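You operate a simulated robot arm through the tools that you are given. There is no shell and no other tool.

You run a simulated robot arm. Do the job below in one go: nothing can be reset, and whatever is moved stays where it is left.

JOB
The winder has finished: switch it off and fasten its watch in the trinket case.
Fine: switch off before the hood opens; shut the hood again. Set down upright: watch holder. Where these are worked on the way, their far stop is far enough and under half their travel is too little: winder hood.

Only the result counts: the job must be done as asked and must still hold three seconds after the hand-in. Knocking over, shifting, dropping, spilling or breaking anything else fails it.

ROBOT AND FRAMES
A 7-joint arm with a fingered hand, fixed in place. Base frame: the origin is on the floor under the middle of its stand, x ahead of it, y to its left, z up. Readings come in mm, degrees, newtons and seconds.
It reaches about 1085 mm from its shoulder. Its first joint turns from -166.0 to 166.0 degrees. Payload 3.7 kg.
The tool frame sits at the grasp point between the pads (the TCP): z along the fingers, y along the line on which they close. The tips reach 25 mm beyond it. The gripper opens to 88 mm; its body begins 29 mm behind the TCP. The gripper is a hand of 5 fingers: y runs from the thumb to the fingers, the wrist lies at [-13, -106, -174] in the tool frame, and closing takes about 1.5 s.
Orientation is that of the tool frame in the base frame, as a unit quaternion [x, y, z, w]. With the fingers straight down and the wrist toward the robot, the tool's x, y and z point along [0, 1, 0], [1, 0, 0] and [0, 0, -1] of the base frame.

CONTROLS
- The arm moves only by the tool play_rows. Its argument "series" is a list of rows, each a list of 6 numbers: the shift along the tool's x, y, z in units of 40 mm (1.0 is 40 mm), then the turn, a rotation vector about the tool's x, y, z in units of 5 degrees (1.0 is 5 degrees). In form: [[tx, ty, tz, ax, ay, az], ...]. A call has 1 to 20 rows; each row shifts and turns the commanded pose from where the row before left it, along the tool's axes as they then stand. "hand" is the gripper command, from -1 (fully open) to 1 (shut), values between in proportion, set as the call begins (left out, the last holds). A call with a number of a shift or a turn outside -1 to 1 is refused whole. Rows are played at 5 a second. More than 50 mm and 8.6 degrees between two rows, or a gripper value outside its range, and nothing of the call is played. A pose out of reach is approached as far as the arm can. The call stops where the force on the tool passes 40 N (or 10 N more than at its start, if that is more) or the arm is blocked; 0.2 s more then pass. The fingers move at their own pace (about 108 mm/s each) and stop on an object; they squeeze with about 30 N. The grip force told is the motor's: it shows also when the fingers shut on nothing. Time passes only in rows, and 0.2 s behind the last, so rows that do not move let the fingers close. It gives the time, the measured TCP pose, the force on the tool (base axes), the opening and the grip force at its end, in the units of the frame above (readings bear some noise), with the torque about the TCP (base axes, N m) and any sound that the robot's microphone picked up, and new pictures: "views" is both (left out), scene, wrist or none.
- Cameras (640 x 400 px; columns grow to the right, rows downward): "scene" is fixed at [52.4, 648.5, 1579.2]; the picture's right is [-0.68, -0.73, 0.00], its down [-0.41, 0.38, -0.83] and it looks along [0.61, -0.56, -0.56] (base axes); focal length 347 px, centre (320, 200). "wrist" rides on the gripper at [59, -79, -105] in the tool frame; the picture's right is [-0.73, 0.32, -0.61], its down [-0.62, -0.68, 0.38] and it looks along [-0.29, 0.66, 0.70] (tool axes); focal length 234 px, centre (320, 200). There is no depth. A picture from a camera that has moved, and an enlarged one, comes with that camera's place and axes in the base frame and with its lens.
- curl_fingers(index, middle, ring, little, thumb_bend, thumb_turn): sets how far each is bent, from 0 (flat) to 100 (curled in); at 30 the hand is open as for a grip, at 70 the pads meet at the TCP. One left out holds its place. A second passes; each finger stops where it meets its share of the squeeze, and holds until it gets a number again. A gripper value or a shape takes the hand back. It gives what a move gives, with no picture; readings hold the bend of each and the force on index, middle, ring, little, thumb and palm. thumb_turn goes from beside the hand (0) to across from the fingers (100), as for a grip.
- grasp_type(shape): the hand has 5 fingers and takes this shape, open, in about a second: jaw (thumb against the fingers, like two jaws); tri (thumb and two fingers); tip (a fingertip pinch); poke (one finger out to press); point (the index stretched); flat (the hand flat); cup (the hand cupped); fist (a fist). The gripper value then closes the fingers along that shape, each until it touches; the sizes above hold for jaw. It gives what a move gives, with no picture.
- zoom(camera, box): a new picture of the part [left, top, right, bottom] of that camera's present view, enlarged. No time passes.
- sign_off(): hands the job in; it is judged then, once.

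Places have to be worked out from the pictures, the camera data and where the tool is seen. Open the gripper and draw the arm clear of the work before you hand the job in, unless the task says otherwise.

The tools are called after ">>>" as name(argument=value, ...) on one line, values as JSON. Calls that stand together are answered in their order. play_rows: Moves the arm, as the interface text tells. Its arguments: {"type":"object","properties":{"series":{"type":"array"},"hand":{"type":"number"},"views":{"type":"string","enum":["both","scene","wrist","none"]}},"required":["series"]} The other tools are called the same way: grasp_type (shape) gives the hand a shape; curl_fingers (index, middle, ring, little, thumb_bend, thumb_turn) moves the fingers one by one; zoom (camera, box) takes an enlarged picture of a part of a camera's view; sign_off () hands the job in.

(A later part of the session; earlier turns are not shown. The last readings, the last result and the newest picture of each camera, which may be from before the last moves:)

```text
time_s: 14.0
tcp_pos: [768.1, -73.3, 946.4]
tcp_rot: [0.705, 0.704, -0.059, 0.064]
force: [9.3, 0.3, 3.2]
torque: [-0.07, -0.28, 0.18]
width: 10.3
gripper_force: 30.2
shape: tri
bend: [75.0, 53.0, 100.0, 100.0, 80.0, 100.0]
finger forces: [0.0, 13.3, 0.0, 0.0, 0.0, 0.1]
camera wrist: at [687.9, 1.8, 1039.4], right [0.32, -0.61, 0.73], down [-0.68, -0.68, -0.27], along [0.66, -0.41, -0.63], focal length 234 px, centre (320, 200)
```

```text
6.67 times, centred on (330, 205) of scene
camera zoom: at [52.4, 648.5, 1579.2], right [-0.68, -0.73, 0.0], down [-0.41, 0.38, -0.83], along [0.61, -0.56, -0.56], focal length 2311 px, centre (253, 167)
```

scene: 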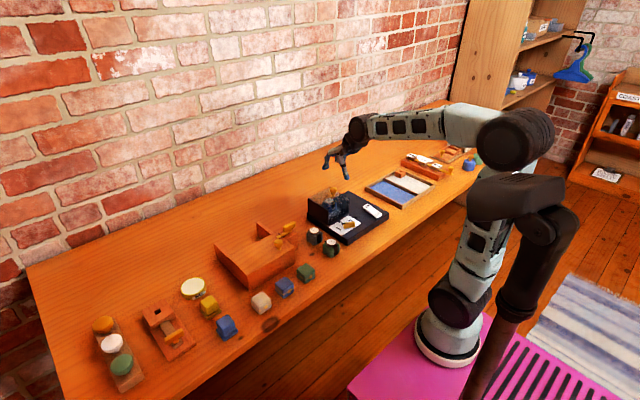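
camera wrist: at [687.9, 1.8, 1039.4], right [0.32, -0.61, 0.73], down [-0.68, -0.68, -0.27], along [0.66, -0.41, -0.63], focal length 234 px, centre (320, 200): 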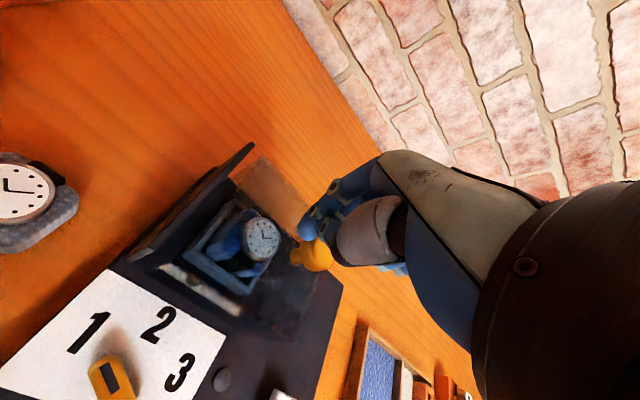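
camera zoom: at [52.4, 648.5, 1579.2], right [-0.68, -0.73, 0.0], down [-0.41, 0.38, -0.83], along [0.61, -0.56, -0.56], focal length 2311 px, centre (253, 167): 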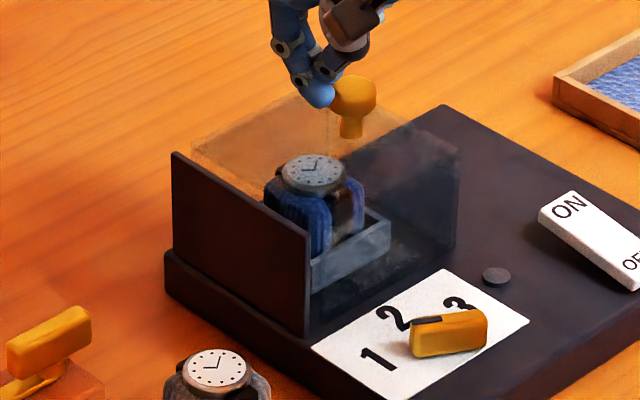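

Confirmed: knob and glass moved about 6 mm toward -y, so the hood is a slider running over the free part of the base. I lift off, straighten the hand and reopen it.

>>> play_rows(series=[[0, 0, -0.6, 0, 0, 0], [0, 0, -0.4, 0, 1, 0], [0, 0, 0, 0, 1, 0]], views="none")

>>> play_rows(series=[[0, 0, 0, 0, 0, 0], [0, 0, 0, 0, 0, 0], [0, 0, 0, 0, 0, 0], [0, 0, 0, 0, 0, 0]], hand=-1, views="wrist")

>>> zoom(camera="scene", box=[300, 160, 375, 235])

>>> zoom(camera="wrist", box=[200, 120, 400, 340])

```text
time_s: 14.8
tcp_pos: [766.2, -65.4, 983.2]
tcp_rot: [0.707, 0.707, 0.0, -0.002]
force: [-0.7, 0.1, 0.0]
torque: [0.04, 0.0, 0.0]
width: 8.9
gripper_force: 30.6
shape: tri
bend: [76.0, 75.0, 100.0, 100.0, 80.0, 100.0]
finger forces: [0.0, 0.1, 0.0, 0.0, 0.0, 0.0]
```

```text
time_s: 15.8
tcp_pos: [766.4, -66.3, 983.3]
tcp_rot: [0.707, 0.707, 0.0, 0.0]
force: [1.0, 0.1, 0.3]
torque: [-0.02, 0.0, -0.01]
width: 87.5
gripper_force: 0.0
shape: tri
bend: [30.0, 30.0, 99.0, 99.0, 30.0, 98.0]
finger forces: [0.0, 0.0, 0.0, 0.0, 0.0, 0.1]
camera wrist: at [686.8, -7.7, 1088.1], right [0.32, -0.73, 0.61], down [-0.68, -0.62, -0.38], along [0.66, -0.29, -0.7], focal length 234 px, centre (320, 200)
```

wrist: 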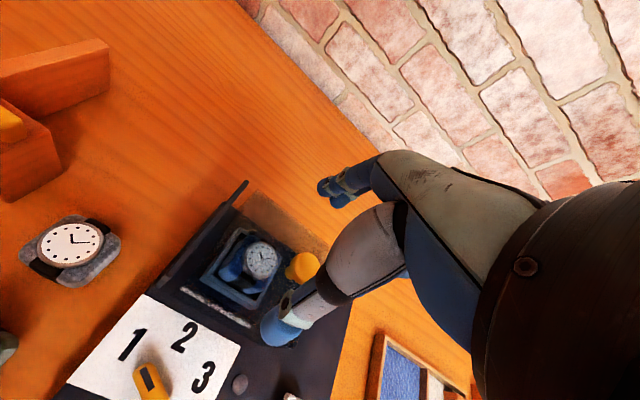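

```text
5.33 times, centred on (338, 198) of scene
camera zoom: at [52.4, 648.5, 1579.2], right [-0.68, -0.73, 0.0], down [-0.41, 0.38, -0.83], along [0.61, -0.56, -0.56], focal length 1849 px, centre (227, 213)
```

zoom: 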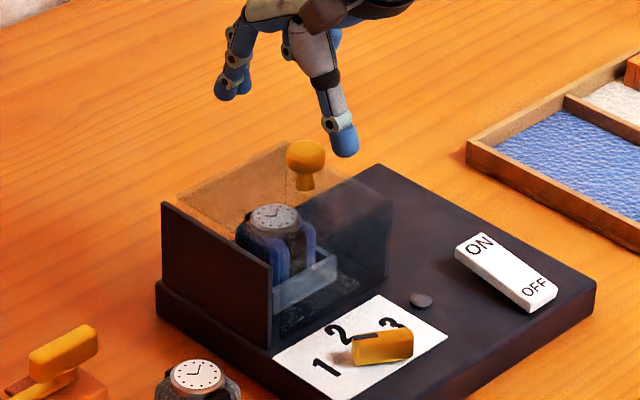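

```text
1.82 times, centred on (300, 230) of wrist
camera zoom: at [686.8, -7.7, 1088.1], right [0.32, -0.73, 0.61], down [-0.68, -0.62, -0.38], along [0.66, -0.29, -0.7], focal length 426 px, centre (356, 146)
```

zoom: 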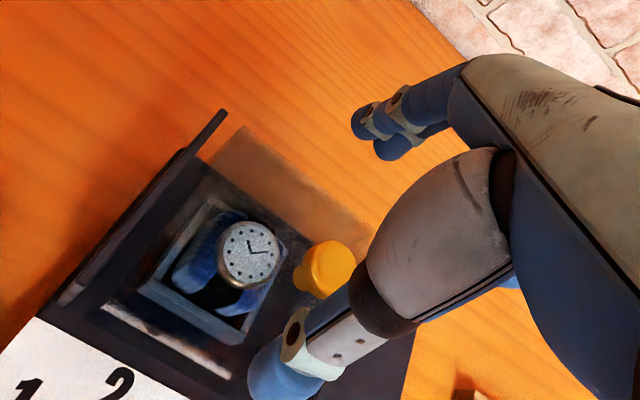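

The knob is now at about (769, -86). I descend around it again and close.

>>> play_rows(series=[[-0.47, 0.04, 0.5, 0, 0, 0], [0, 0, 0.5, 0, 0, 0], [0, 0, 0.3, 0, 0, 0]], views="none")

>>> play_rows(series=[[0, 0, 0, 0, 0, 0], [0, 0, 0, 0, 0, 0], [0, 0, 0, 0, 0, 0], [0, 0, 0, 0, 0, 0], [0, 0, 0, 0, 0, 0], [0, 0, 0, 0, 0, 0], [0, 0, 0, 0, 0, 0]], hand=0.7, views="wrist")

>>> zoom(camera="scene", box=[300, 160, 375, 235])

```text
time_s: 16.6
tcp_pos: [766.5, -86.7, 931.0]
tcp_rot: [0.707, 0.707, 0.0, 0.0]
force: [0.3, -0.6, -0.3]
torque: [0.0, -0.03, 0.04]
width: 87.7
gripper_force: 0.1
shape: tri
bend: [30.0, 30.0, 99.0, 99.0, 30.0, 98.0]
finger forces: [0.1, 0.0, 0.0, 0.0, 0.0, 0.0]
```

```text
time_s: 18.2
tcp_pos: [767.6, -86.6, 931.8]
tcp_rot: [0.707, 0.707, 0.0, 0.0]
force: [6.4, 0.7, -0.7]
torque: [0.04, -0.06, 0.03]
width: 15.1
gripper_force: 0.1
shape: tri
bend: [73.0, 56.0, 99.0, 99.0, 74.0, 100.0]
finger forces: [1.7, 3.9, 0.1, 0.0, 0.0, 0.1]
camera wrist: at [688.3, -28.2, 1036.8], right [0.32, -0.73, 0.61], down [-0.68, -0.62, -0.38], along [0.66, -0.29, -0.7], focal length 234 px, centre (320, 200)
```

wrist: 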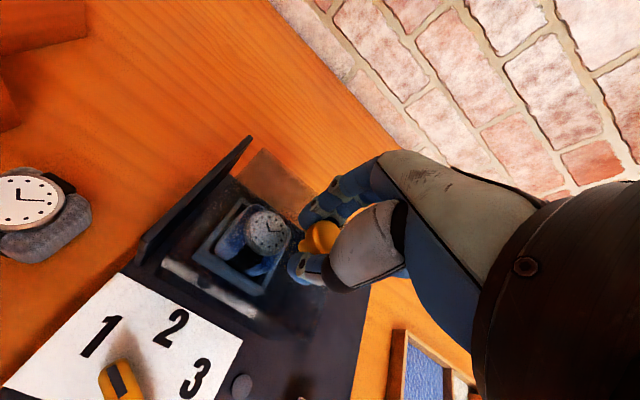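

```text
5.33 times, centred on (338, 198) of scene
camera zoom: at [52.4, 648.5, 1579.2], right [-0.68, -0.73, 0.0], down [-0.41, 0.38, -0.83], along [0.61, -0.56, -0.56], focal length 1849 px, centre (227, 213)
```

zoom: 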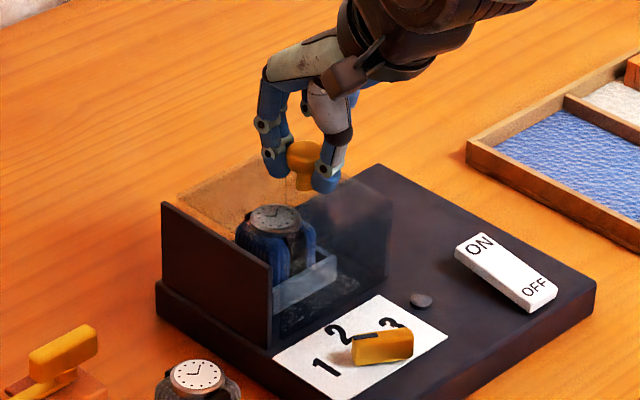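

The fingers cage the knob lightly. I drag toward -y in 10 mm steps and watch whether the hood follows.

>>> play_rows(series=[[-0.25, 0, 0, 0, 0, 0], [-0.25, 0, 0, 0, 0, 0], [-0.25, 0, 0, 0, 0, 0], [-0.25, 0, 0, 0, 0, 0]], views="wrist")

>>> zoom(camera="scene", box=[300, 160, 375, 235])

```text
time_s: 19.2
tcp_pos: [768.0, -126.3, 931.0]
tcp_rot: [0.707, 0.707, 0.0, 0.0]
force: [6.2, -1.7, -3.1]
torque: [-0.02, -0.04, -0.01]
width: 14.6
gripper_force: 0.1
shape: tri
bend: [72.0, 56.0, 99.0, 99.0, 74.0, 100.0]
finger forces: [1.4, 4.5, 0.0, 0.0, 0.0, 0.1]
camera wrist: at [688.3, -67.8, 1036.6], right [0.32, -0.73, 0.61], down [-0.68, -0.62, -0.38], along [0.66, -0.29, -0.7], focal length 234 px, centre (320, 200)
```

wrist: 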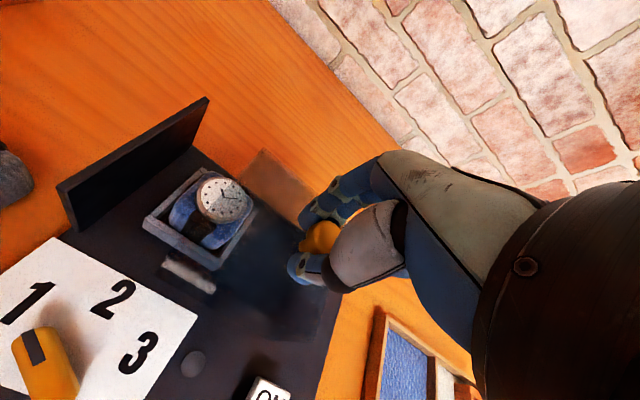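

```text
5.33 times, centred on (338, 198) of scene
camera zoom: at [52.4, 648.5, 1579.2], right [-0.68, -0.73, 0.0], down [-0.41, 0.38, -0.83], along [0.61, -0.56, -0.56], focal length 1849 px, centre (227, 213)
```

zoom: 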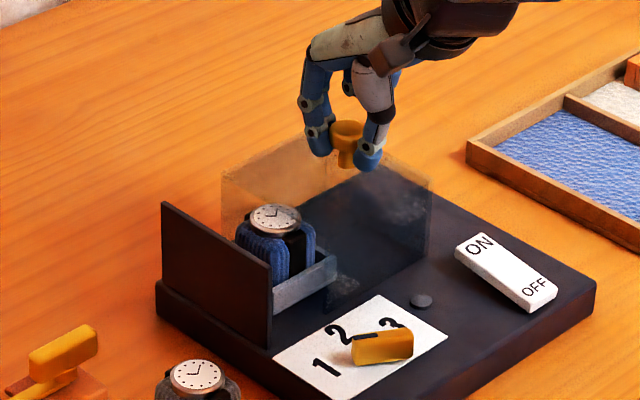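

The hood follows the hand smoothly. I keep sliding toward its far stop.

>>> play_rows(series=[[-0.25, 0, 0, 0, 0, 0], [-0.25, 0, 0, 0, 0, 0], [-0.25, 0, 0, 0, 0, 0], [-0.25, 0, 0, 0, 0, 0], [-0.25, 0, 0, 0, 0, 0]], views="wrist")

>>> zoom(camera="scene", box=[300, 160, 375, 235])

```text
time_s: 20.4
tcp_pos: [767.5, -176.4, 931.7]
tcp_rot: [0.708, 0.706, 0.0, 0.0]
force: [6.5, -1.4, -2.9]
torque: [-0.01, -0.06, -0.01]
width: 14.7
gripper_force: 0.0
shape: tri
bend: [72.0, 56.0, 99.0, 99.0, 74.0, 100.0]
finger forces: [1.6, 5.0, 0.0, 0.0, 0.0, 0.0]
camera wrist: at [687.7, -117.8, 1036.2], right [0.32, -0.73, 0.61], down [-0.68, -0.62, -0.38], along [0.66, -0.29, -0.7], focal length 234 px, centre (320, 200)
```

wrist: 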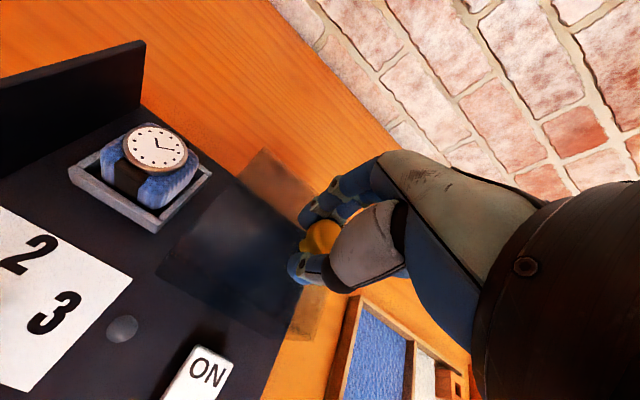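

```text
5.33 times, centred on (338, 198) of scene
camera zoom: at [52.4, 648.5, 1579.2], right [-0.68, -0.73, 0.0], down [-0.41, 0.38, -0.83], along [0.61, -0.56, -0.56], focal length 1849 px, centre (227, 213)
```

zoom: 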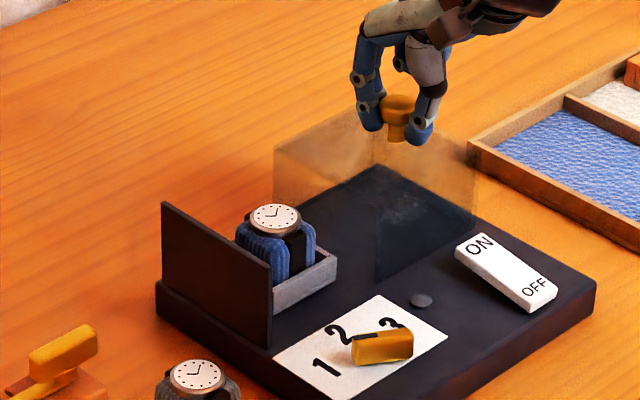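

The watch on its blue cushion is now fully uncovered. I push on in small steps to find the far stop.

>>> play_rows(series=[[-0.15, 0, 0, 0, 0, 0], [-0.15, 0, 0, 0, 0, 0], [-0.15, 0, 0, 0, 0, 0]], views="wrist")

>>> zoom(camera="scene", box=[300, 160, 375, 235])

```text
time_s: 21.2
tcp_pos: [767.5, -192.0, 931.2]
tcp_rot: [0.707, 0.708, -0.001, 0.0]
force: [5.2, 9.6, -5.0]
torque: [0.14, 0.0, 0.15]
width: 14.1
gripper_force: 0.2
shape: tri
bend: [72.0, 58.0, 99.0, 99.0, 74.0, 100.0]
finger forces: [7.2, 2.7, 0.1, 0.0, 0.0, 0.0]
camera wrist: at [688.4, -134.7, 1036.7], right [0.32, -0.73, 0.61], down [-0.68, -0.62, -0.38], along [0.66, -0.29, -0.7], focal length 234 px, centre (320, 200)
```

wrist: 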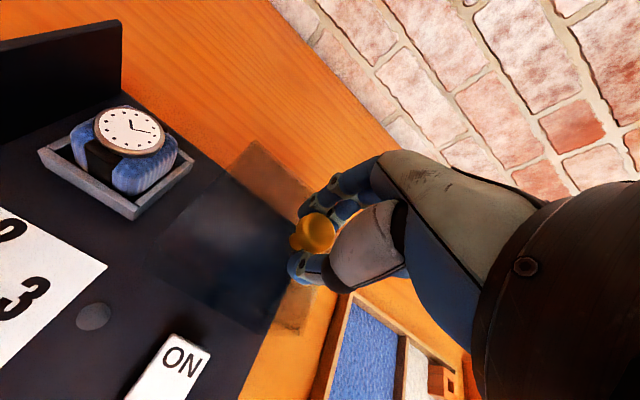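

```text
5.33 times, centred on (338, 198) of scene
camera zoom: at [52.4, 648.5, 1579.2], right [-0.68, -0.73, 0.0], down [-0.41, 0.38, -0.83], along [0.61, -0.56, -0.56], focal length 1849 px, centre (227, 213)
```

zoom: 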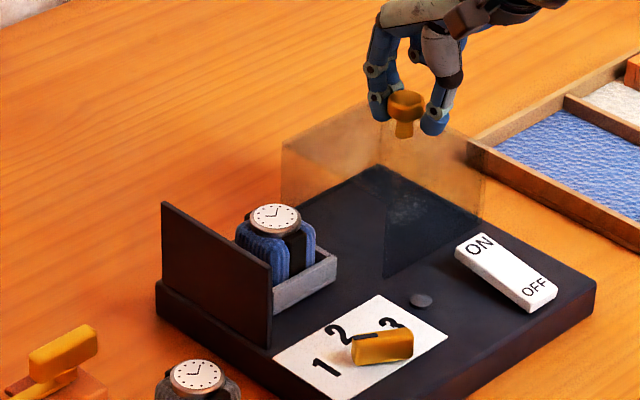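

The resistance of about 10 N shows the hood is at its far stop. I release the knob and rise clear.

>>> play_rows(series=[[0.08, 0, 0, 0, 0, 0], [0, 0, 0, 0, 0, 0], [0, 0, 0, 0, 0, 0], [0, 0, 0, 0, 0, 0], [0, 0, 0, 0, 0, 0]], hand=-1, views="none")

>>> play_rows(series=[[0, 0, -0.5, 0, 0, 0], [0, 0, -1, 0, 0, 0], [0, 0, -1, 0, 0, 0]], views="wrist")

>>> zoom(camera="scene", box=[300, 160, 375, 235])

```text
time_s: 22.4
tcp_pos: [766.7, -190.2, 932.3]
tcp_rot: [0.707, 0.707, 0.0, 0.0]
force: [0.6, 0.1, 0.1]
torque: [0.02, -0.05, 0.0]
width: 87.6
gripper_force: 0.0
shape: tri
bend: [30.0, 30.0, 99.0, 99.0, 30.0, 98.0]
finger forces: [0.0, 0.0, 0.0, 0.1, 0.0, 0.1]
```

```text
time_s: 23.2
tcp_pos: [767.3, -192.0, 1031.4]
tcp_rot: [0.707, 0.708, 0.0, -0.001]
force: [-0.5, 0.1, -0.6]
torque: [0.01, 0.0, 0.0]
width: 87.7
gripper_force: 0.0
shape: tri
bend: [30.0, 30.0, 99.0, 99.0, 30.0, 98.0]
finger forces: [0.1, 0.1, 0.0, 0.0, 0.0, 0.0]
camera wrist: at [687.3, -133.5, 1136.0], right [0.32, -0.73, 0.61], down [-0.68, -0.62, -0.38], along [0.66, -0.29, -0.7], focal length 234 px, centre (320, 200)
```

wrist: 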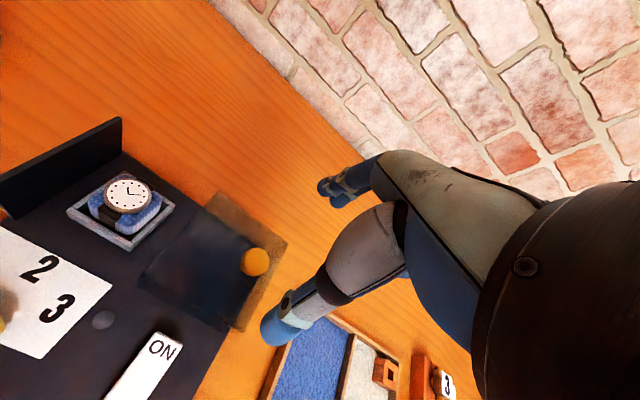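

```text
5.33 times, centred on (338, 198) of scene
camera zoom: at [52.4, 648.5, 1579.2], right [-0.68, -0.73, 0.0], down [-0.41, 0.38, -0.83], along [0.61, -0.56, -0.56], focal length 1849 px, centre (227, 213)
```

zoom: 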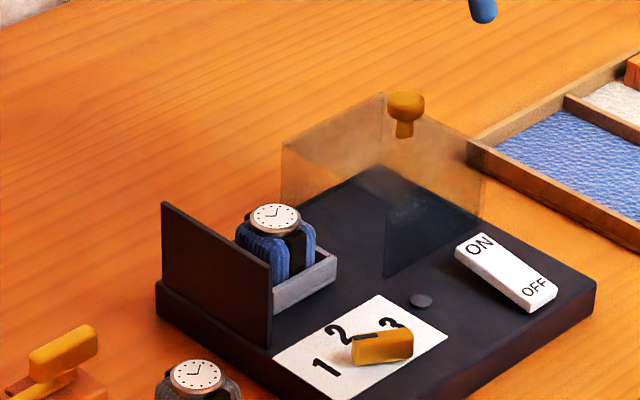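

The hood stays open. Next the case: I triangulate its turn-piece pivot at about (741, 138) with the grip top near z 909, the lid top near 874 and the lid knob near (702, 209). I move over the latch for a closer look.

>>> play_rows(series=[[0.917, -0.072, 0, 0, 0, 0], [0.917, -0.072, 0, 0, 0, 0], [0.917, -0.072, 0, 0, 0, 0], [0.917, -0.072, 0, 0, 0, 0], [0.917, -0.072, 0, 0, 0, 0], [0.917, -0.072, 0, 0, 0, 0], [0.917, -0.072, 0, 0, 0, 0], [0.917, -0.072, 0, 0, 0, 0], [0.917, -0.072, 0.4, 0, 0, 0]], views="both")

>>> zoom(camera="wrist", box=[180, 120, 400, 360])

>>> zoom(camera="scene", box=[240, 190, 320, 270])

```text
time_s: 25.2
tcp_pos: [740.2, 145.1, 1015.5]
tcp_rot: [0.708, 0.706, 0.001, 0.001]
force: [-0.4, -0.5, 0.1]
torque: [0.02, 0.0, 0.0]
width: 87.8
gripper_force: 0.0
shape: tri
bend: [30.0, 30.0, 99.0, 99.0, 30.0, 98.0]
finger forces: [0.0, 0.1, 0.1, 0.0, 0.1, 0.0]
camera wrist: at [661.7, 201.9, 1120.4], right [0.32, -0.73, 0.61], down [-0.68, -0.62, -0.38], along [0.66, -0.29, -0.7], focal length 234 px, centre (320, 200)
```

scene: 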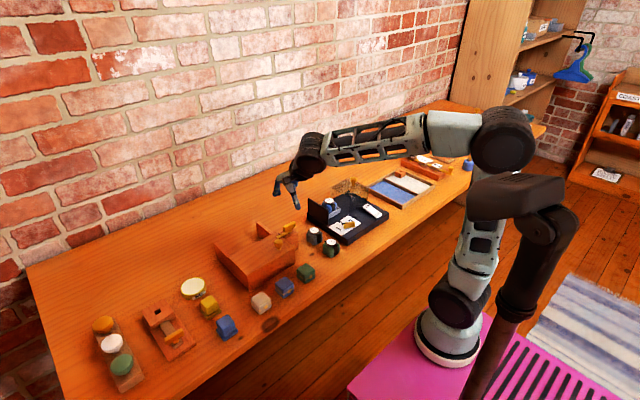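
wrist: 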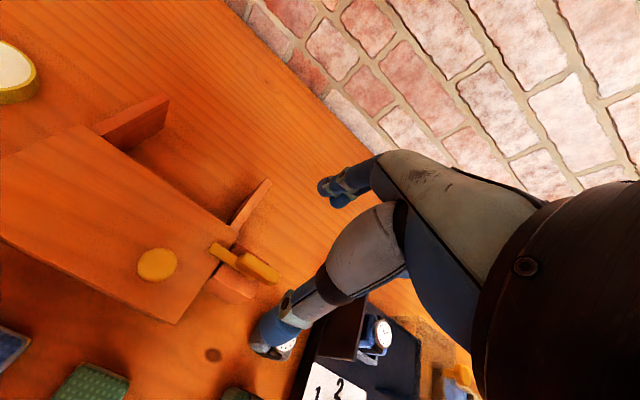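

```text
1.67 times, centred on (290, 240) of wrist
camera zoom: at [661.7, 201.9, 1120.4], right [0.32, -0.73, 0.61], down [-0.68, -0.62, -0.38], along [0.66, -0.29, -0.7], focal length 390 px, centre (370, 133)
```

zoom: 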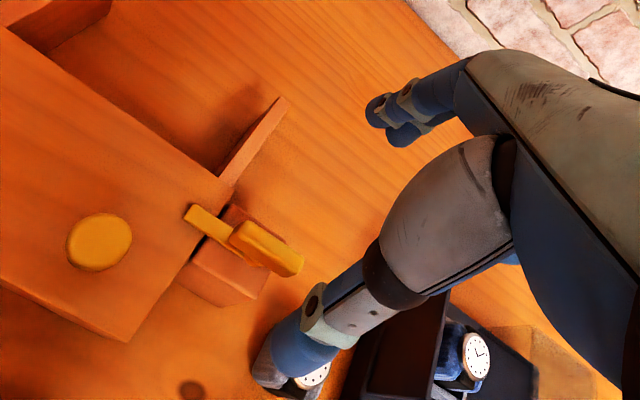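

```text
5.00 times, centred on (280, 230) of scene
camera zoom: at [52.4, 648.5, 1579.2], right [-0.68, -0.73, 0.0], down [-0.41, 0.38, -0.83], along [0.61, -0.56, -0.56], focal length 1734 px, centre (520, 50)
```

zoom: 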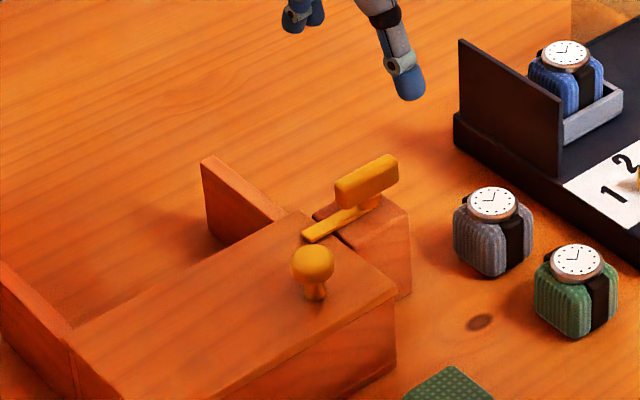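

The latch grip is centred near (745, 140), about 45 mm long along y. Before gripping it I test in free air whether the hand can turn 90° about its own axis here.

>>> play_rows(series=[[0, 0, 0, 0, 0, -1], [0, 0, 0, 0, 0, -1], [0, 0, 0, 0, 0, -1], [0, 0, 0, 0, 0, -1], [0, 0, 0, 0, 0, -1], [0, 0, 0, 0, 0, -1], [0, 0, 0, 0, 0, -1], [0, 0, 0, 0, 0, -1], [0, 0, 0, 0, 0, -1], [0, 0, 0, 0, 0, -1], [0, 0, 0, 0, 0, -1], [0, 0, 0, 0, 0, -1], [0, 0, 0, 0, 0, -1], [0, 0, 0, 0, 0, -1], [0, 0, 0, 0, 0, -1], [0, 0, 0, 0, 0, -1], [0, 0, 0, 0, 0, -1], [0, 0, 0, 0, 0, -1]], views="both")

```text
time_s: 29.0
tcp_pos: [743.3, 139.7, 1015.7]
tcp_rot: [-0.001, 1.0, 0.0, -0.001]
force: [-0.2, 0.0, -1.0]
torque: [-0.01, 0.0, 0.02]
width: 87.6
gripper_force: 0.1
shape: tri
bend: [30.0, 30.0, 99.0, 99.0, 30.0, 98.0]
finger forces: [0.0, 0.0, 0.0, 0.0, 0.1, 0.0]
camera wrist: at [682.7, 59.9, 1120.7], right [0.73, 0.32, 0.61], down [0.62, -0.68, -0.38], along [0.29, 0.66, -0.7], focal length 234 px, centre (320, 200)
```

scene: 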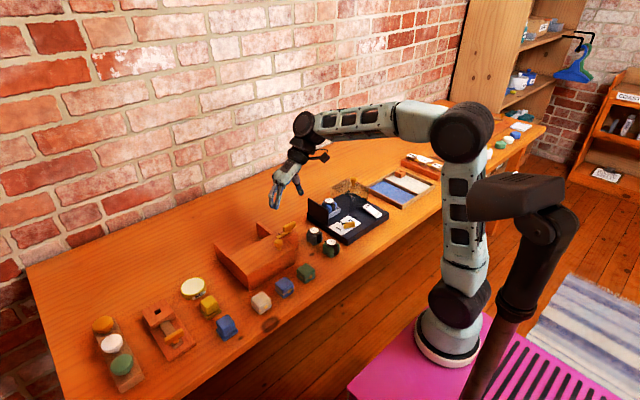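
wrist: 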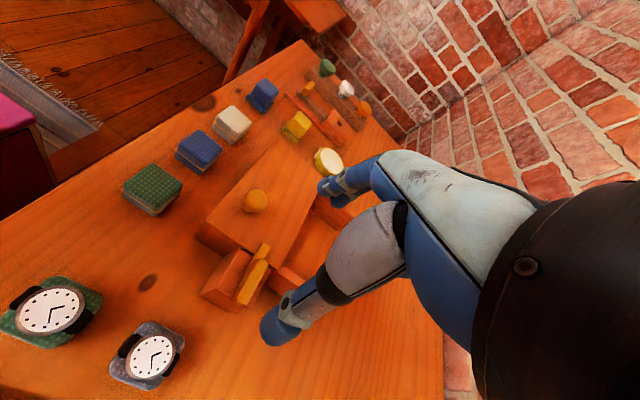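

The quarter turn is within reach. From this side I zoom on the latch to understand it better.

>>> zoom(camera="wrist", box=[180, 150, 340, 320])

>>> zoom(camera="wrist", box=[90, 90, 400, 330])

```text
2.35 times, centred on (260, 235) of wrist
camera zoom: at [682.7, 59.9, 1120.7], right [0.73, 0.32, 0.61], down [0.62, -0.68, -0.38], along [0.29, 0.66, -0.7], focal length 551 px, centre (461, 118)
```

zoom: 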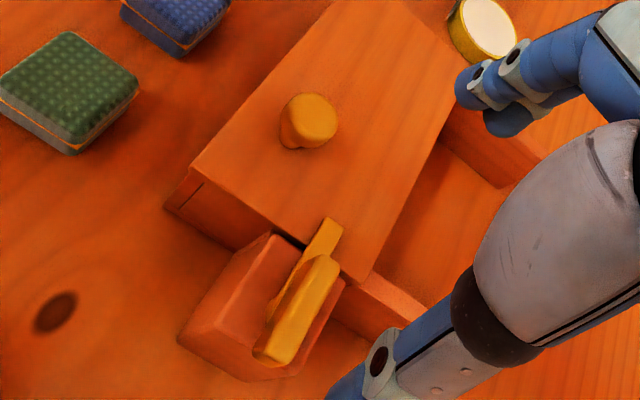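

```text
1.67 times, centred on (245, 210) of wrist
camera zoom: at [682.7, 59.9, 1120.7], right [0.73, 0.32, 0.61], down [0.62, -0.68, -0.38], along [0.29, 0.66, -0.7], focal length 390 px, centre (445, 183)
```

zoom: 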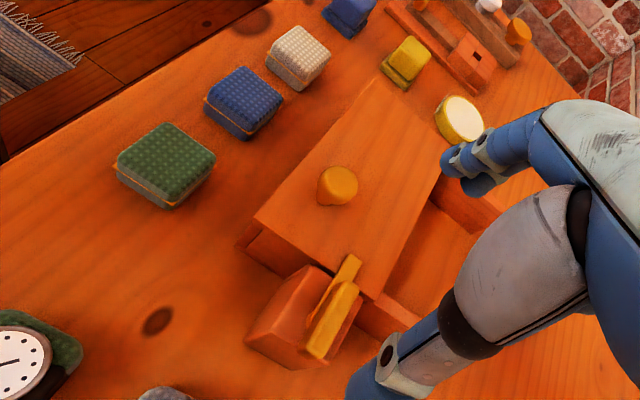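

I turn the hand back so that it will pinch the turn-piece across its width, then lower to it.

>>> play_rows(series=[[0, 0, 0, 0, 0, 1], [0, 0, 0, 0, 0, 1], [0, 0, 0, 0, 0, 1], [0, 0, 0, 0, 0, 1], [0, 0, 0, 0, 0, 1], [0, 0, 0, 0, 0, 1], [0, 0, 0, 0, 0, 1], [0, 0, 0, 0, 0, 1], [0, 0, 0, 0, 0, 1], [0, 0, 0, 0, 0, 1], [0, 0, 0, 0, 0, 1], [0, 0, 0, 0, 0, 1], [0, 0, 0, 0, 0, 1], [0, 0, 0, 0, 0, 1], [0, 0, 0, 0, 0, 1], [0, 0, 0, 0, 0, 1], [0, 0, 0, 0, 0, 1], [0, 0, 0, 0, 0, 1]], views="none")

>>> play_rows(series=[[0, 0.05, 0.8, 0, 0, 0], [0, 0, 0.8, 0, 0, 0], [0, 0, 0.5, 0, 0, 0]], views="wrist")

>>> zoom(camera="wrist", box=[200, 120, 400, 340])

>>> zoom(camera="scene", box=[240, 190, 320, 270])

```text
time_s: 32.8
tcp_pos: [742.0, 139.7, 1016.2]
tcp_rot: [0.708, 0.706, 0.002, 0.001]
force: [-0.2, -0.2, 1.1]
torque: [-0.01, -0.02, -0.05]
width: 87.5
gripper_force: 0.1
shape: tri
bend: [30.0, 30.0, 99.0, 99.0, 30.0, 98.0]
finger forces: [0.1, 0.0, 0.1, 0.0, 0.1, 0.0]
```

```text
time_s: 33.6
tcp_pos: [744.0, 137.9, 933.5]
tcp_rot: [0.708, 0.706, 0.0, 0.0]
force: [0.3, 0.0, -0.3]
torque: [0.01, 0.0, 0.02]
width: 88.1
gripper_force: 0.1
shape: tri
bend: [30.0, 30.0, 99.0, 99.0, 30.0, 98.0]
finger forces: [0.1, 0.0, 0.1, 0.0, 0.0, 0.0]
camera wrist: at [664.1, 196.6, 1037.5], right [0.32, -0.73, 0.61], down [-0.68, -0.62, -0.38], along [0.66, -0.29, -0.7], focal length 234 px, centre (320, 200)
```

wrist: 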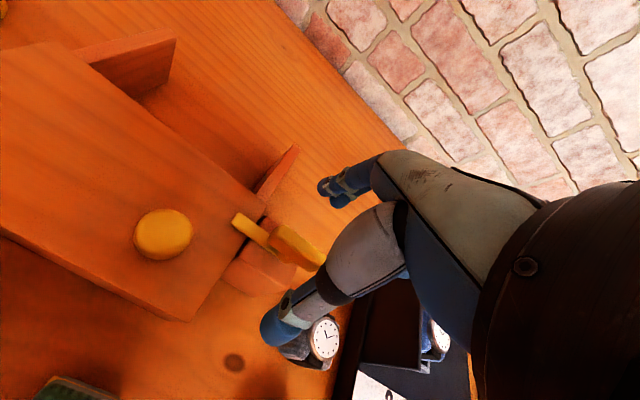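

```text
1.82 times, centred on (300, 230) of wrist
camera zoom: at [664.1, 196.6, 1037.5], right [0.32, -0.73, 0.61], down [-0.68, -0.62, -0.38], along [0.66, -0.29, -0.7], focal length 426 px, centre (356, 146)
```

zoom: 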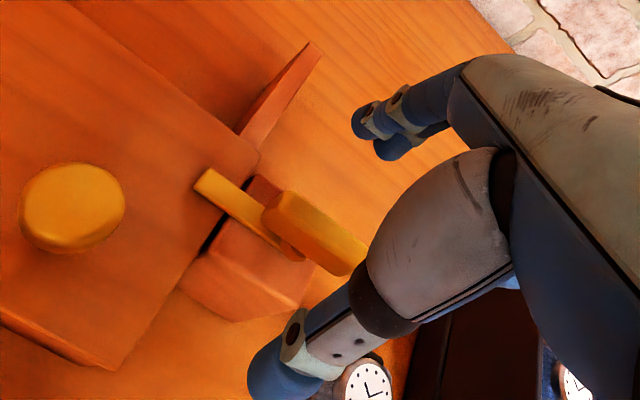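

```text
5.00 times, centred on (280, 230) of scene
camera zoom: at [52.4, 648.5, 1579.2], right [-0.68, -0.73, 0.0], down [-0.41, 0.38, -0.83], along [0.61, -0.56, -0.56], focal length 1734 px, centre (520, 50)
```

zoom: 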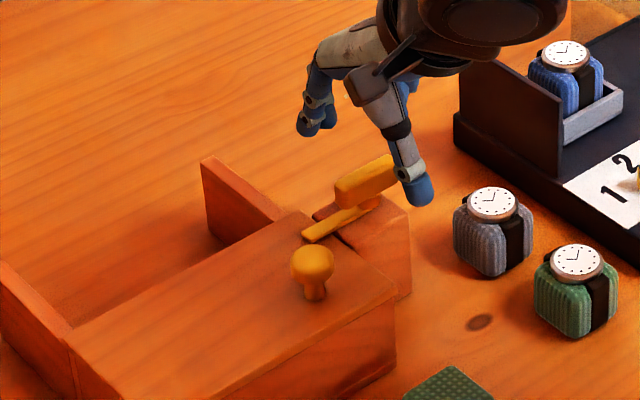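

The turn-piece is centred near (742, 142). I lower the last 24 mm and pinch it.

>>> play_rows(series=[[0.05, -0.03, 0.4, 0, 0, 0], [0, 0, 0.2, 0, 0, 0]], views="none")

>>> play_rows(series=[[0, 0, 0, 0, 0, 0], [0, 0, 0, 0, 0, 0], [0, 0, 0, 0, 0, 0], [0, 0, 0, 0, 0, 0], [0, 0, 0, 0, 0, 0], [0, 0, 0, 0, 0, 0], [0, 0, 0, 0, 0, 0], [0, 0, 0, 0, 0, 0]], hand=1, views="wrist")

>>> zoom(camera="wrist", box=[200, 120, 400, 340])

>>> zoom(camera="scene", box=[240, 190, 320, 270])

```text
time_s: 34.2
tcp_pos: [742.3, 141.8, 906.7]
tcp_rot: [0.707, 0.707, 0.0, 0.0]
force: [-0.6, -0.2, -0.8]
torque: [0.0, -0.01, 0.03]
width: 87.7
gripper_force: 0.1
shape: tri
bend: [30.0, 30.0, 99.0, 99.0, 30.0, 98.0]
finger forces: [0.0, 0.1, 0.0, 0.0, 0.0, 0.1]
```

```text
time_s: 36.0
tcp_pos: [740.8, 142.1, 906.8]
tcp_rot: [0.708, 0.706, 0.0, 0.0]
force: [-2.0, -0.6, -3.3]
torque: [0.03, 0.03, -0.01]
width: 7.7
gripper_force: 29.8
shape: tri
bend: [74.0, 55.0, 100.0, 100.0, 58.0, 100.0]
finger forces: [13.2, 12.9, 0.0, 0.1, 28.6, 0.0]
camera wrist: at [662.0, 199.9, 1012.4], right [0.32, -0.73, 0.61], down [-0.68, -0.62, -0.38], along [0.66, -0.29, -0.7], focal length 234 px, centre (320, 200)
```

wrist: 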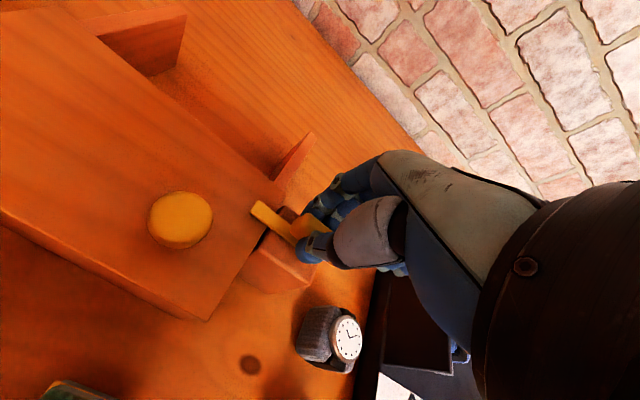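

```text
1.82 times, centred on (300, 230) of wrist
camera zoom: at [662.0, 199.9, 1012.4], right [0.32, -0.73, 0.61], down [-0.68, -0.62, -0.38], along [0.66, -0.29, -0.7], focal length 426 px, centre (356, 146)
```

zoom: 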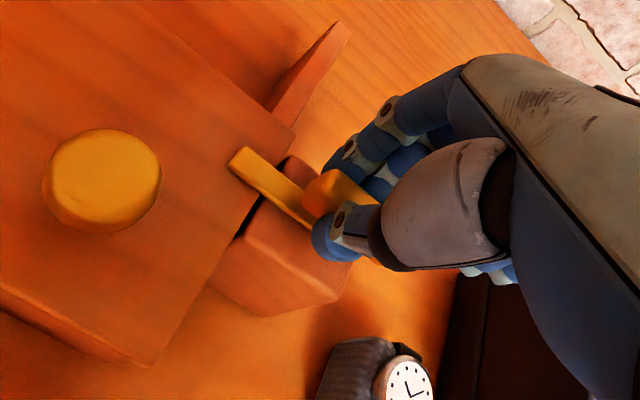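

```text
5.00 times, centred on (280, 230) of scene
camera zoom: at [52.4, 648.5, 1579.2], right [-0.68, -0.73, 0.0], down [-0.41, 0.38, -0.83], along [0.61, -0.56, -0.56], focal length 1734 px, centre (520, 50)
```

zoom: 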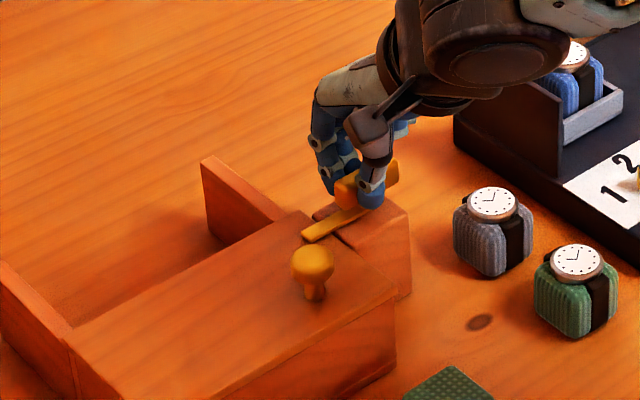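

A firm pinch on the turn-piece. I try a 15° turn, counter-clockwise seen from above, and check torque and view.

>>> play_rows(series=[[0, 0, 0, 0, 0, -1], [0, 0, 0, 0, 0, -1], [0, 0, 0, 0, 0, -1]], views="wrist")

>>> zoom(camera="scene", box=[240, 190, 320, 270])

```text
time_s: 36.8
tcp_pos: [742.5, 140.7, 906.9]
tcp_rot: [0.609, 0.793, 0.0, 0.0]
force: [-0.9, -14.5, -3.2]
torque: [-0.23, 0.08, -0.19]
width: 6.9
gripper_force: 30.1
shape: tri
bend: [74.0, 58.0, 100.0, 100.0, 57.0, 100.0]
finger forces: [17.3, 11.6, 0.0, 0.0, 30.4, 0.1]
camera wrist: at [651.1, 176.1, 1012.6], right [0.5, -0.62, 0.61], down [-0.5, -0.78, -0.38], along [0.71, -0.11, -0.7], focal length 234 px, centre (320, 200)
```

wrist: 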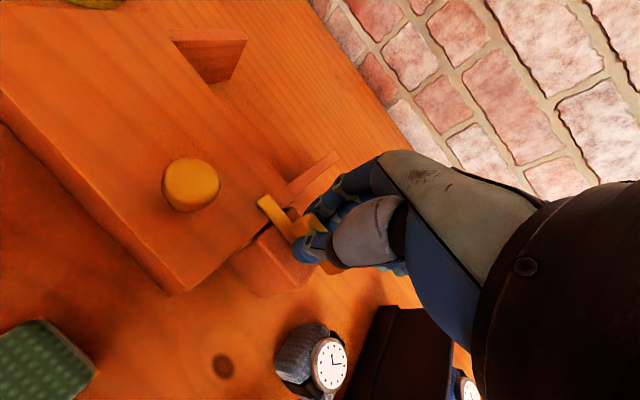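

```text
5.00 times, centred on (280, 230) of scene
camera zoom: at [52.4, 648.5, 1579.2], right [-0.68, -0.73, 0.0], down [-0.41, 0.38, -0.83], along [0.61, -0.56, -0.56], focal length 1734 px, centre (520, 50)
```

zoom: 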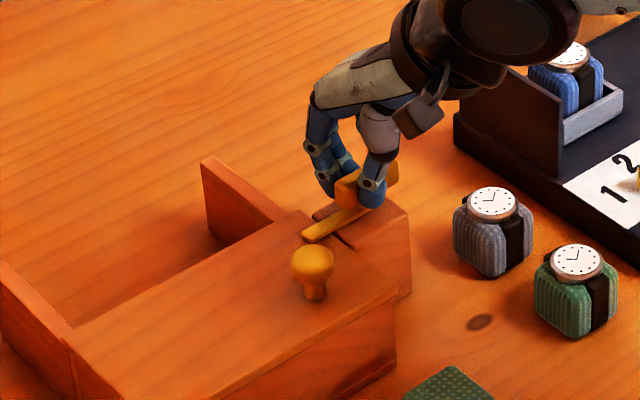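

The bar did not turn that way (its tip is unmoved, with a side force of 14 N). I turn back and try the other way.

>>> play_rows(series=[[0, 0, 0, 0, 0, 1], [0, 0, 0, 0, 0, 1], [0, 0, 0, 0, 0, 1]], views="none")

>>> play_rows(series=[[0, 0, 0, 0, 0, 1], [0, 0, 0, 0, 0, 1], [0, 0, 0, 0, 0, 1]], views="wrist")

>>> zoom(camera="scene", box=[240, 190, 320, 270])

>>> zoom(camera="wrist", box=[200, 120, 400, 340])

```text
time_s: 37.6
tcp_pos: [742.7, 143.3, 908.0]
tcp_rot: [0.708, 0.706, 0.001, 0.0]
force: [-2.3, -4.6, -3.5]
torque: [-0.09, 0.09, -0.06]
width: 6.9
gripper_force: 30.7
shape: tri
bend: [74.0, 56.0, 100.0, 100.0, 57.0, 100.0]
finger forces: [13.2, 14.4, 0.0, 0.0, 30.2, 0.0]
```

```text
time_s: 38.4
tcp_pos: [742.3, 143.4, 908.2]
tcp_rot: [0.794, 0.609, 0.001, -0.001]
force: [5.5, 6.5, -7.2]
torque: [0.11, -0.08, 0.1]
width: 6.7
gripper_force: 29.8
shape: tri
bend: [74.0, 55.0, 100.0, 100.0, 57.0, 100.0]
finger forces: [15.4, 15.2, 0.1, 0.1, 26.7, 0.1]
camera wrist: at [681.3, 219.3, 1012.9], right [0.12, -0.79, 0.61], down [-0.82, -0.43, -0.38], along [0.56, -0.45, -0.7], focal length 234 px, centre (320, 200)
```

wrist: 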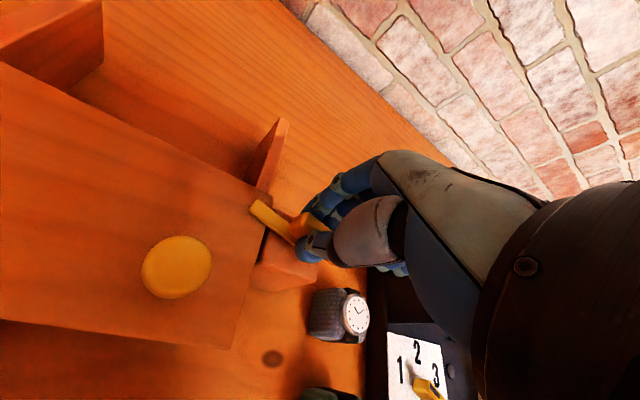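

```text
5.00 times, centred on (280, 230) of scene
camera zoom: at [52.4, 648.5, 1579.2], right [-0.68, -0.73, 0.0], down [-0.41, 0.38, -0.83], along [0.61, -0.56, -0.56], focal length 1734 px, centre (520, 50)
```

zoom: 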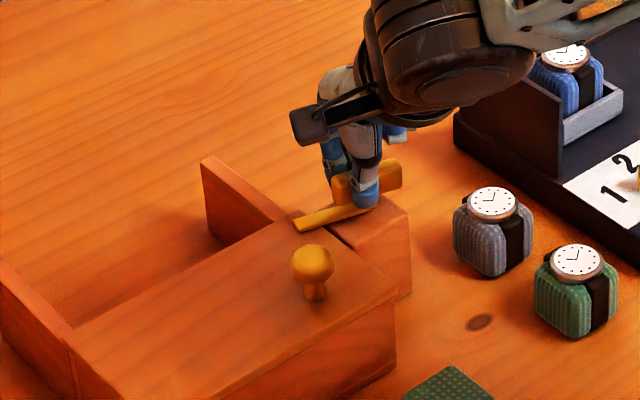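

```text
1.82 times, centred on (300, 230) of wrist
camera zoom: at [681.3, 219.3, 1012.9], right [0.12, -0.79, 0.61], down [-0.82, -0.43, -0.38], along [0.56, -0.45, -0.7], focal length 426 px, centre (356, 146)
```

zoom: 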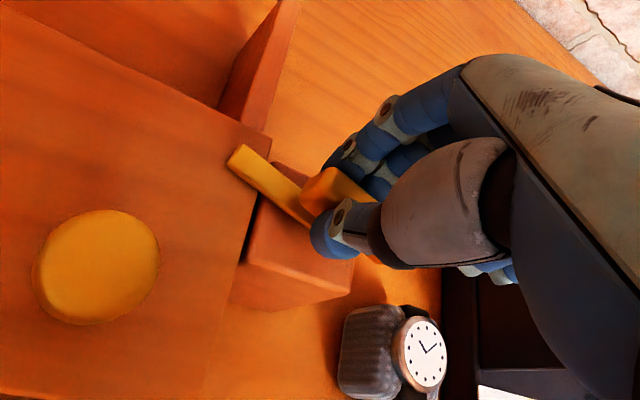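

This way it turns: the bar tip swung toward the wall with the hand. I carry on turning in that direction.

>>> play_rows(series=[[0, 0, 0, 0, 0, 1], [0, 0, 0, 0, 0, 1], [0, 0, 0, 0, 0, 1], [0, 0, 0, 0, 0, 1], [0, 0, 0, 0, 0, 1], [0, 0, 0, 0, 0, 1]], views="wrist")

>>> zoom(camera="scene", box=[240, 190, 320, 270])

```text
time_s: 39.8
tcp_pos: [744.0, 140.7, 907.7]
tcp_rot: [0.924, 0.382, 0.0, 0.0]
force: [13.5, -0.7, -3.2]
torque: [-0.1, -0.31, 0.08]
width: 8.5
gripper_force: 30.1
shape: tri
bend: [74.0, 57.0, 100.0, 100.0, 58.0, 97.0]
finger forces: [18.5, 9.6, 0.0, 0.0, 24.9, 0.0]
camera wrist: at [728.7, 237.6, 1012.1], right [-0.29, -0.74, 0.61], down [-0.92, 0.04, -0.38], along [0.26, -0.67, -0.7], focal length 234 px, centre (320, 200)
```

wrist: 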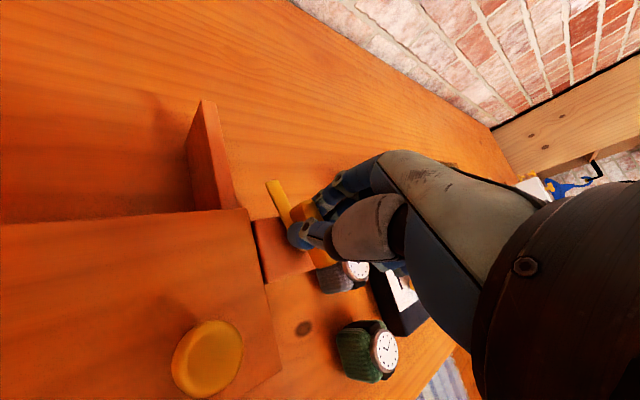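

```text
5.00 times, centred on (280, 230) of scene
camera zoom: at [52.4, 648.5, 1579.2], right [-0.68, -0.73, 0.0], down [-0.41, 0.38, -0.83], along [0.61, -0.56, -0.56], focal length 1734 px, centre (520, 50)
```

zoom: 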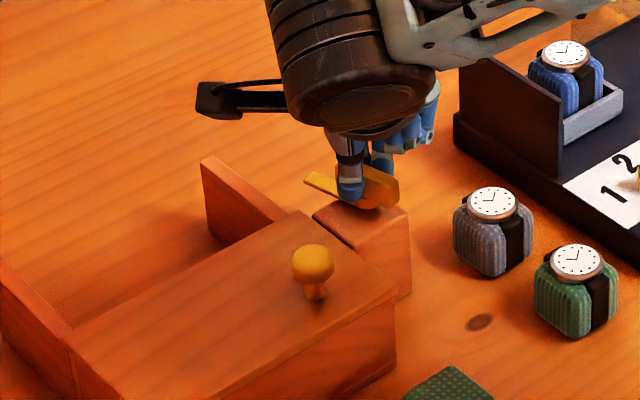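

The bar now points mostly toward the wall and is clear of the lid. I continue toward 90° in case the stop lies there.

>>> play_rows(series=[[0, 0, 0, 0, 0, 1], [0, 0, 0, 0, 0, 1], [0, 0, 0, 0, 0, 1], [0, 0, 0, 0, 0, 1], [0, 0, 0, 0, 0, 1], [0, 0, 0, 0, 0, 1]], views="wrist")

>>> zoom(camera="scene", box=[240, 190, 320, 270])

```text
time_s: 41.2
tcp_pos: [741.9, 143.8, 908.0]
tcp_rot: [0.991, 0.131, 0.001, -0.001]
force: [22.8, 9.3, -6.4]
torque: [0.15, -0.34, 0.51]
width: 7.2
gripper_force: 30.2
shape: tri
bend: [74.0, 56.0, 100.0, 100.0, 57.0, 96.0]
finger forces: [11.8, 11.2, 0.1, 0.1, 31.4, 0.0]
camera wrist: at [779.2, 233.5, 1012.9], right [-0.62, -0.5, 0.61], down [-0.78, 0.5, -0.38], along [-0.11, -0.71, -0.7], focal length 234 px, centre (320, 200)
```

wrist: 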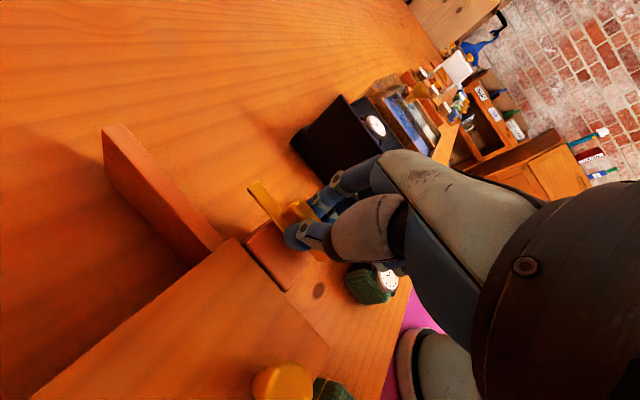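

```text
5.00 times, centred on (280, 230) of scene
camera zoom: at [52.4, 648.5, 1579.2], right [-0.68, -0.73, 0.0], down [-0.41, 0.38, -0.83], along [0.61, -0.56, -0.56], focal length 1734 px, centre (520, 50)
```

zoom: 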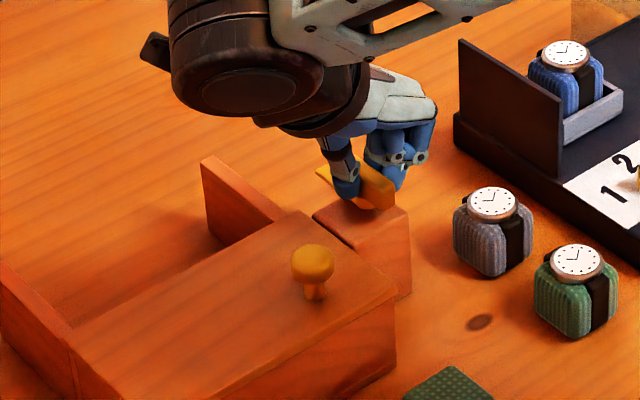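

The bar points toward the wall and the torque has risen, so it has reached its open stop. I let go, rise and turn the hand back.

>>> play_rows(series=[[0, 0, 0, 0, 0, -0.3], [0, 0, 0, 0, 0, 0], [0, 0, 0, 0, 0, 0], [0, 0, 0, 0, 0, 0], [0, 0, 0, 0, 0, 0]], hand=-1, views="none")

>>> play_rows(series=[[0, 0, -0.5, 0, 0, 0], [0, 0, -1, 0, 0, 0], [0, 0, -0.5, 0, 0, -0.7], [0, 0, 0, 0, 0, -1], [0, 0, 0, 0, 0, -1], [0, 0, 0, 0, 0, -1], [0, 0, 0, 0, 0, -1], [0, 0, 0, 0, 0, -1], [0, 0, 0, 0, 0, -1], [0, 0, 0, 0, 0, -1], [0, 0, 0, 0, 0, -1], [0, 0, 0, 0, 0, -1], [0, 0, 0, 0, 0, -1], [0, 0, 0, 0, 0, -1], [0, 0, 0, 0, 0, -1], [0, 0, 0, 0, 0, -1], [0, 0, 0, 0, 0, -1]], views="wrist")

>>> zoom(camera="scene", box=[240, 190, 320, 270])

>>> zoom(camera="wrist", box=[80, 100, 340, 360])

```text
time_s: 42.4
tcp_pos: [741.7, 143.1, 908.6]
tcp_rot: [0.99, 0.144, 0.0, 0.0]
force: [-0.3, -0.1, -0.3]
torque: [0.02, -0.01, 0.0]
width: 87.6
gripper_force: 0.1
shape: tri
bend: [30.0, 30.0, 99.0, 99.0, 30.0, 98.0]
finger forces: [0.1, 0.0, 0.1, 0.1, 0.1, 0.0]
```

```text
time_s: 46.0
tcp_pos: [743.3, 143.2, 987.3]
tcp_rot: [0.707, 0.708, 0.0, 0.0]
force: [-0.3, 0.1, 0.4]
torque: [-0.03, 0.03, 0.01]
width: 87.5
gripper_force: 0.0
shape: tri
bend: [30.0, 30.0, 99.0, 99.0, 30.0, 98.0]
finger forces: [0.0, 0.0, 0.1, 0.0, 0.0, 0.0]
camera wrist: at [662.5, 200.5, 1092.9], right [0.32, -0.73, 0.61], down [-0.68, -0.62, -0.38], along [0.66, -0.29, -0.7], focal length 234 px, centre (320, 200)
```

wrist: 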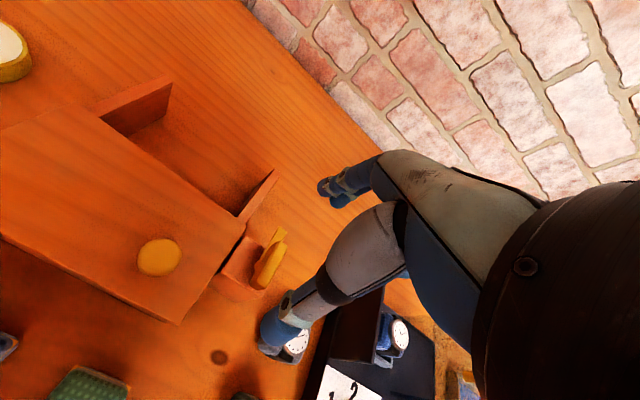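

```text
5.00 times, centred on (280, 230) of scene
camera zoom: at [52.4, 648.5, 1579.2], right [-0.68, -0.73, 0.0], down [-0.41, 0.38, -0.83], along [0.61, -0.56, -0.56], focal length 1734 px, centre (520, 50)
```

zoom: 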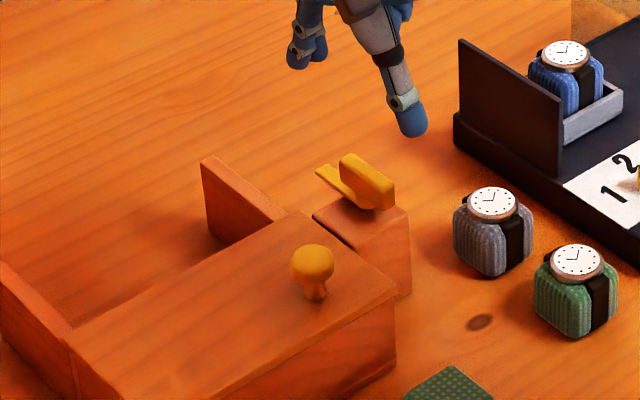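

```text
1.54 times, centred on (210, 230) of wrist
camera zoom: at [662.5, 200.5, 1092.9], right [0.32, -0.73, 0.61], down [-0.68, -0.62, -0.38], along [0.66, -0.29, -0.7], focal length 360 px, centre (489, 154)
```

zoom: 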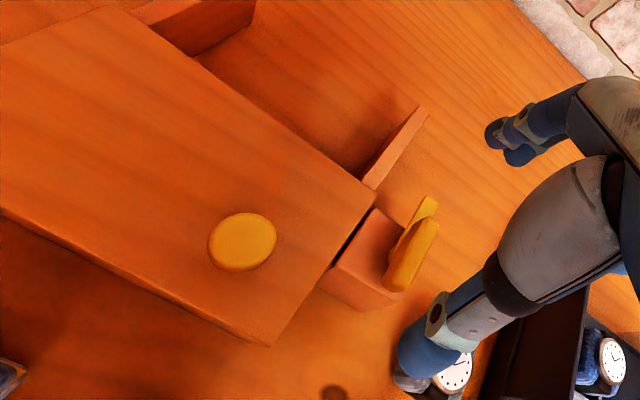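

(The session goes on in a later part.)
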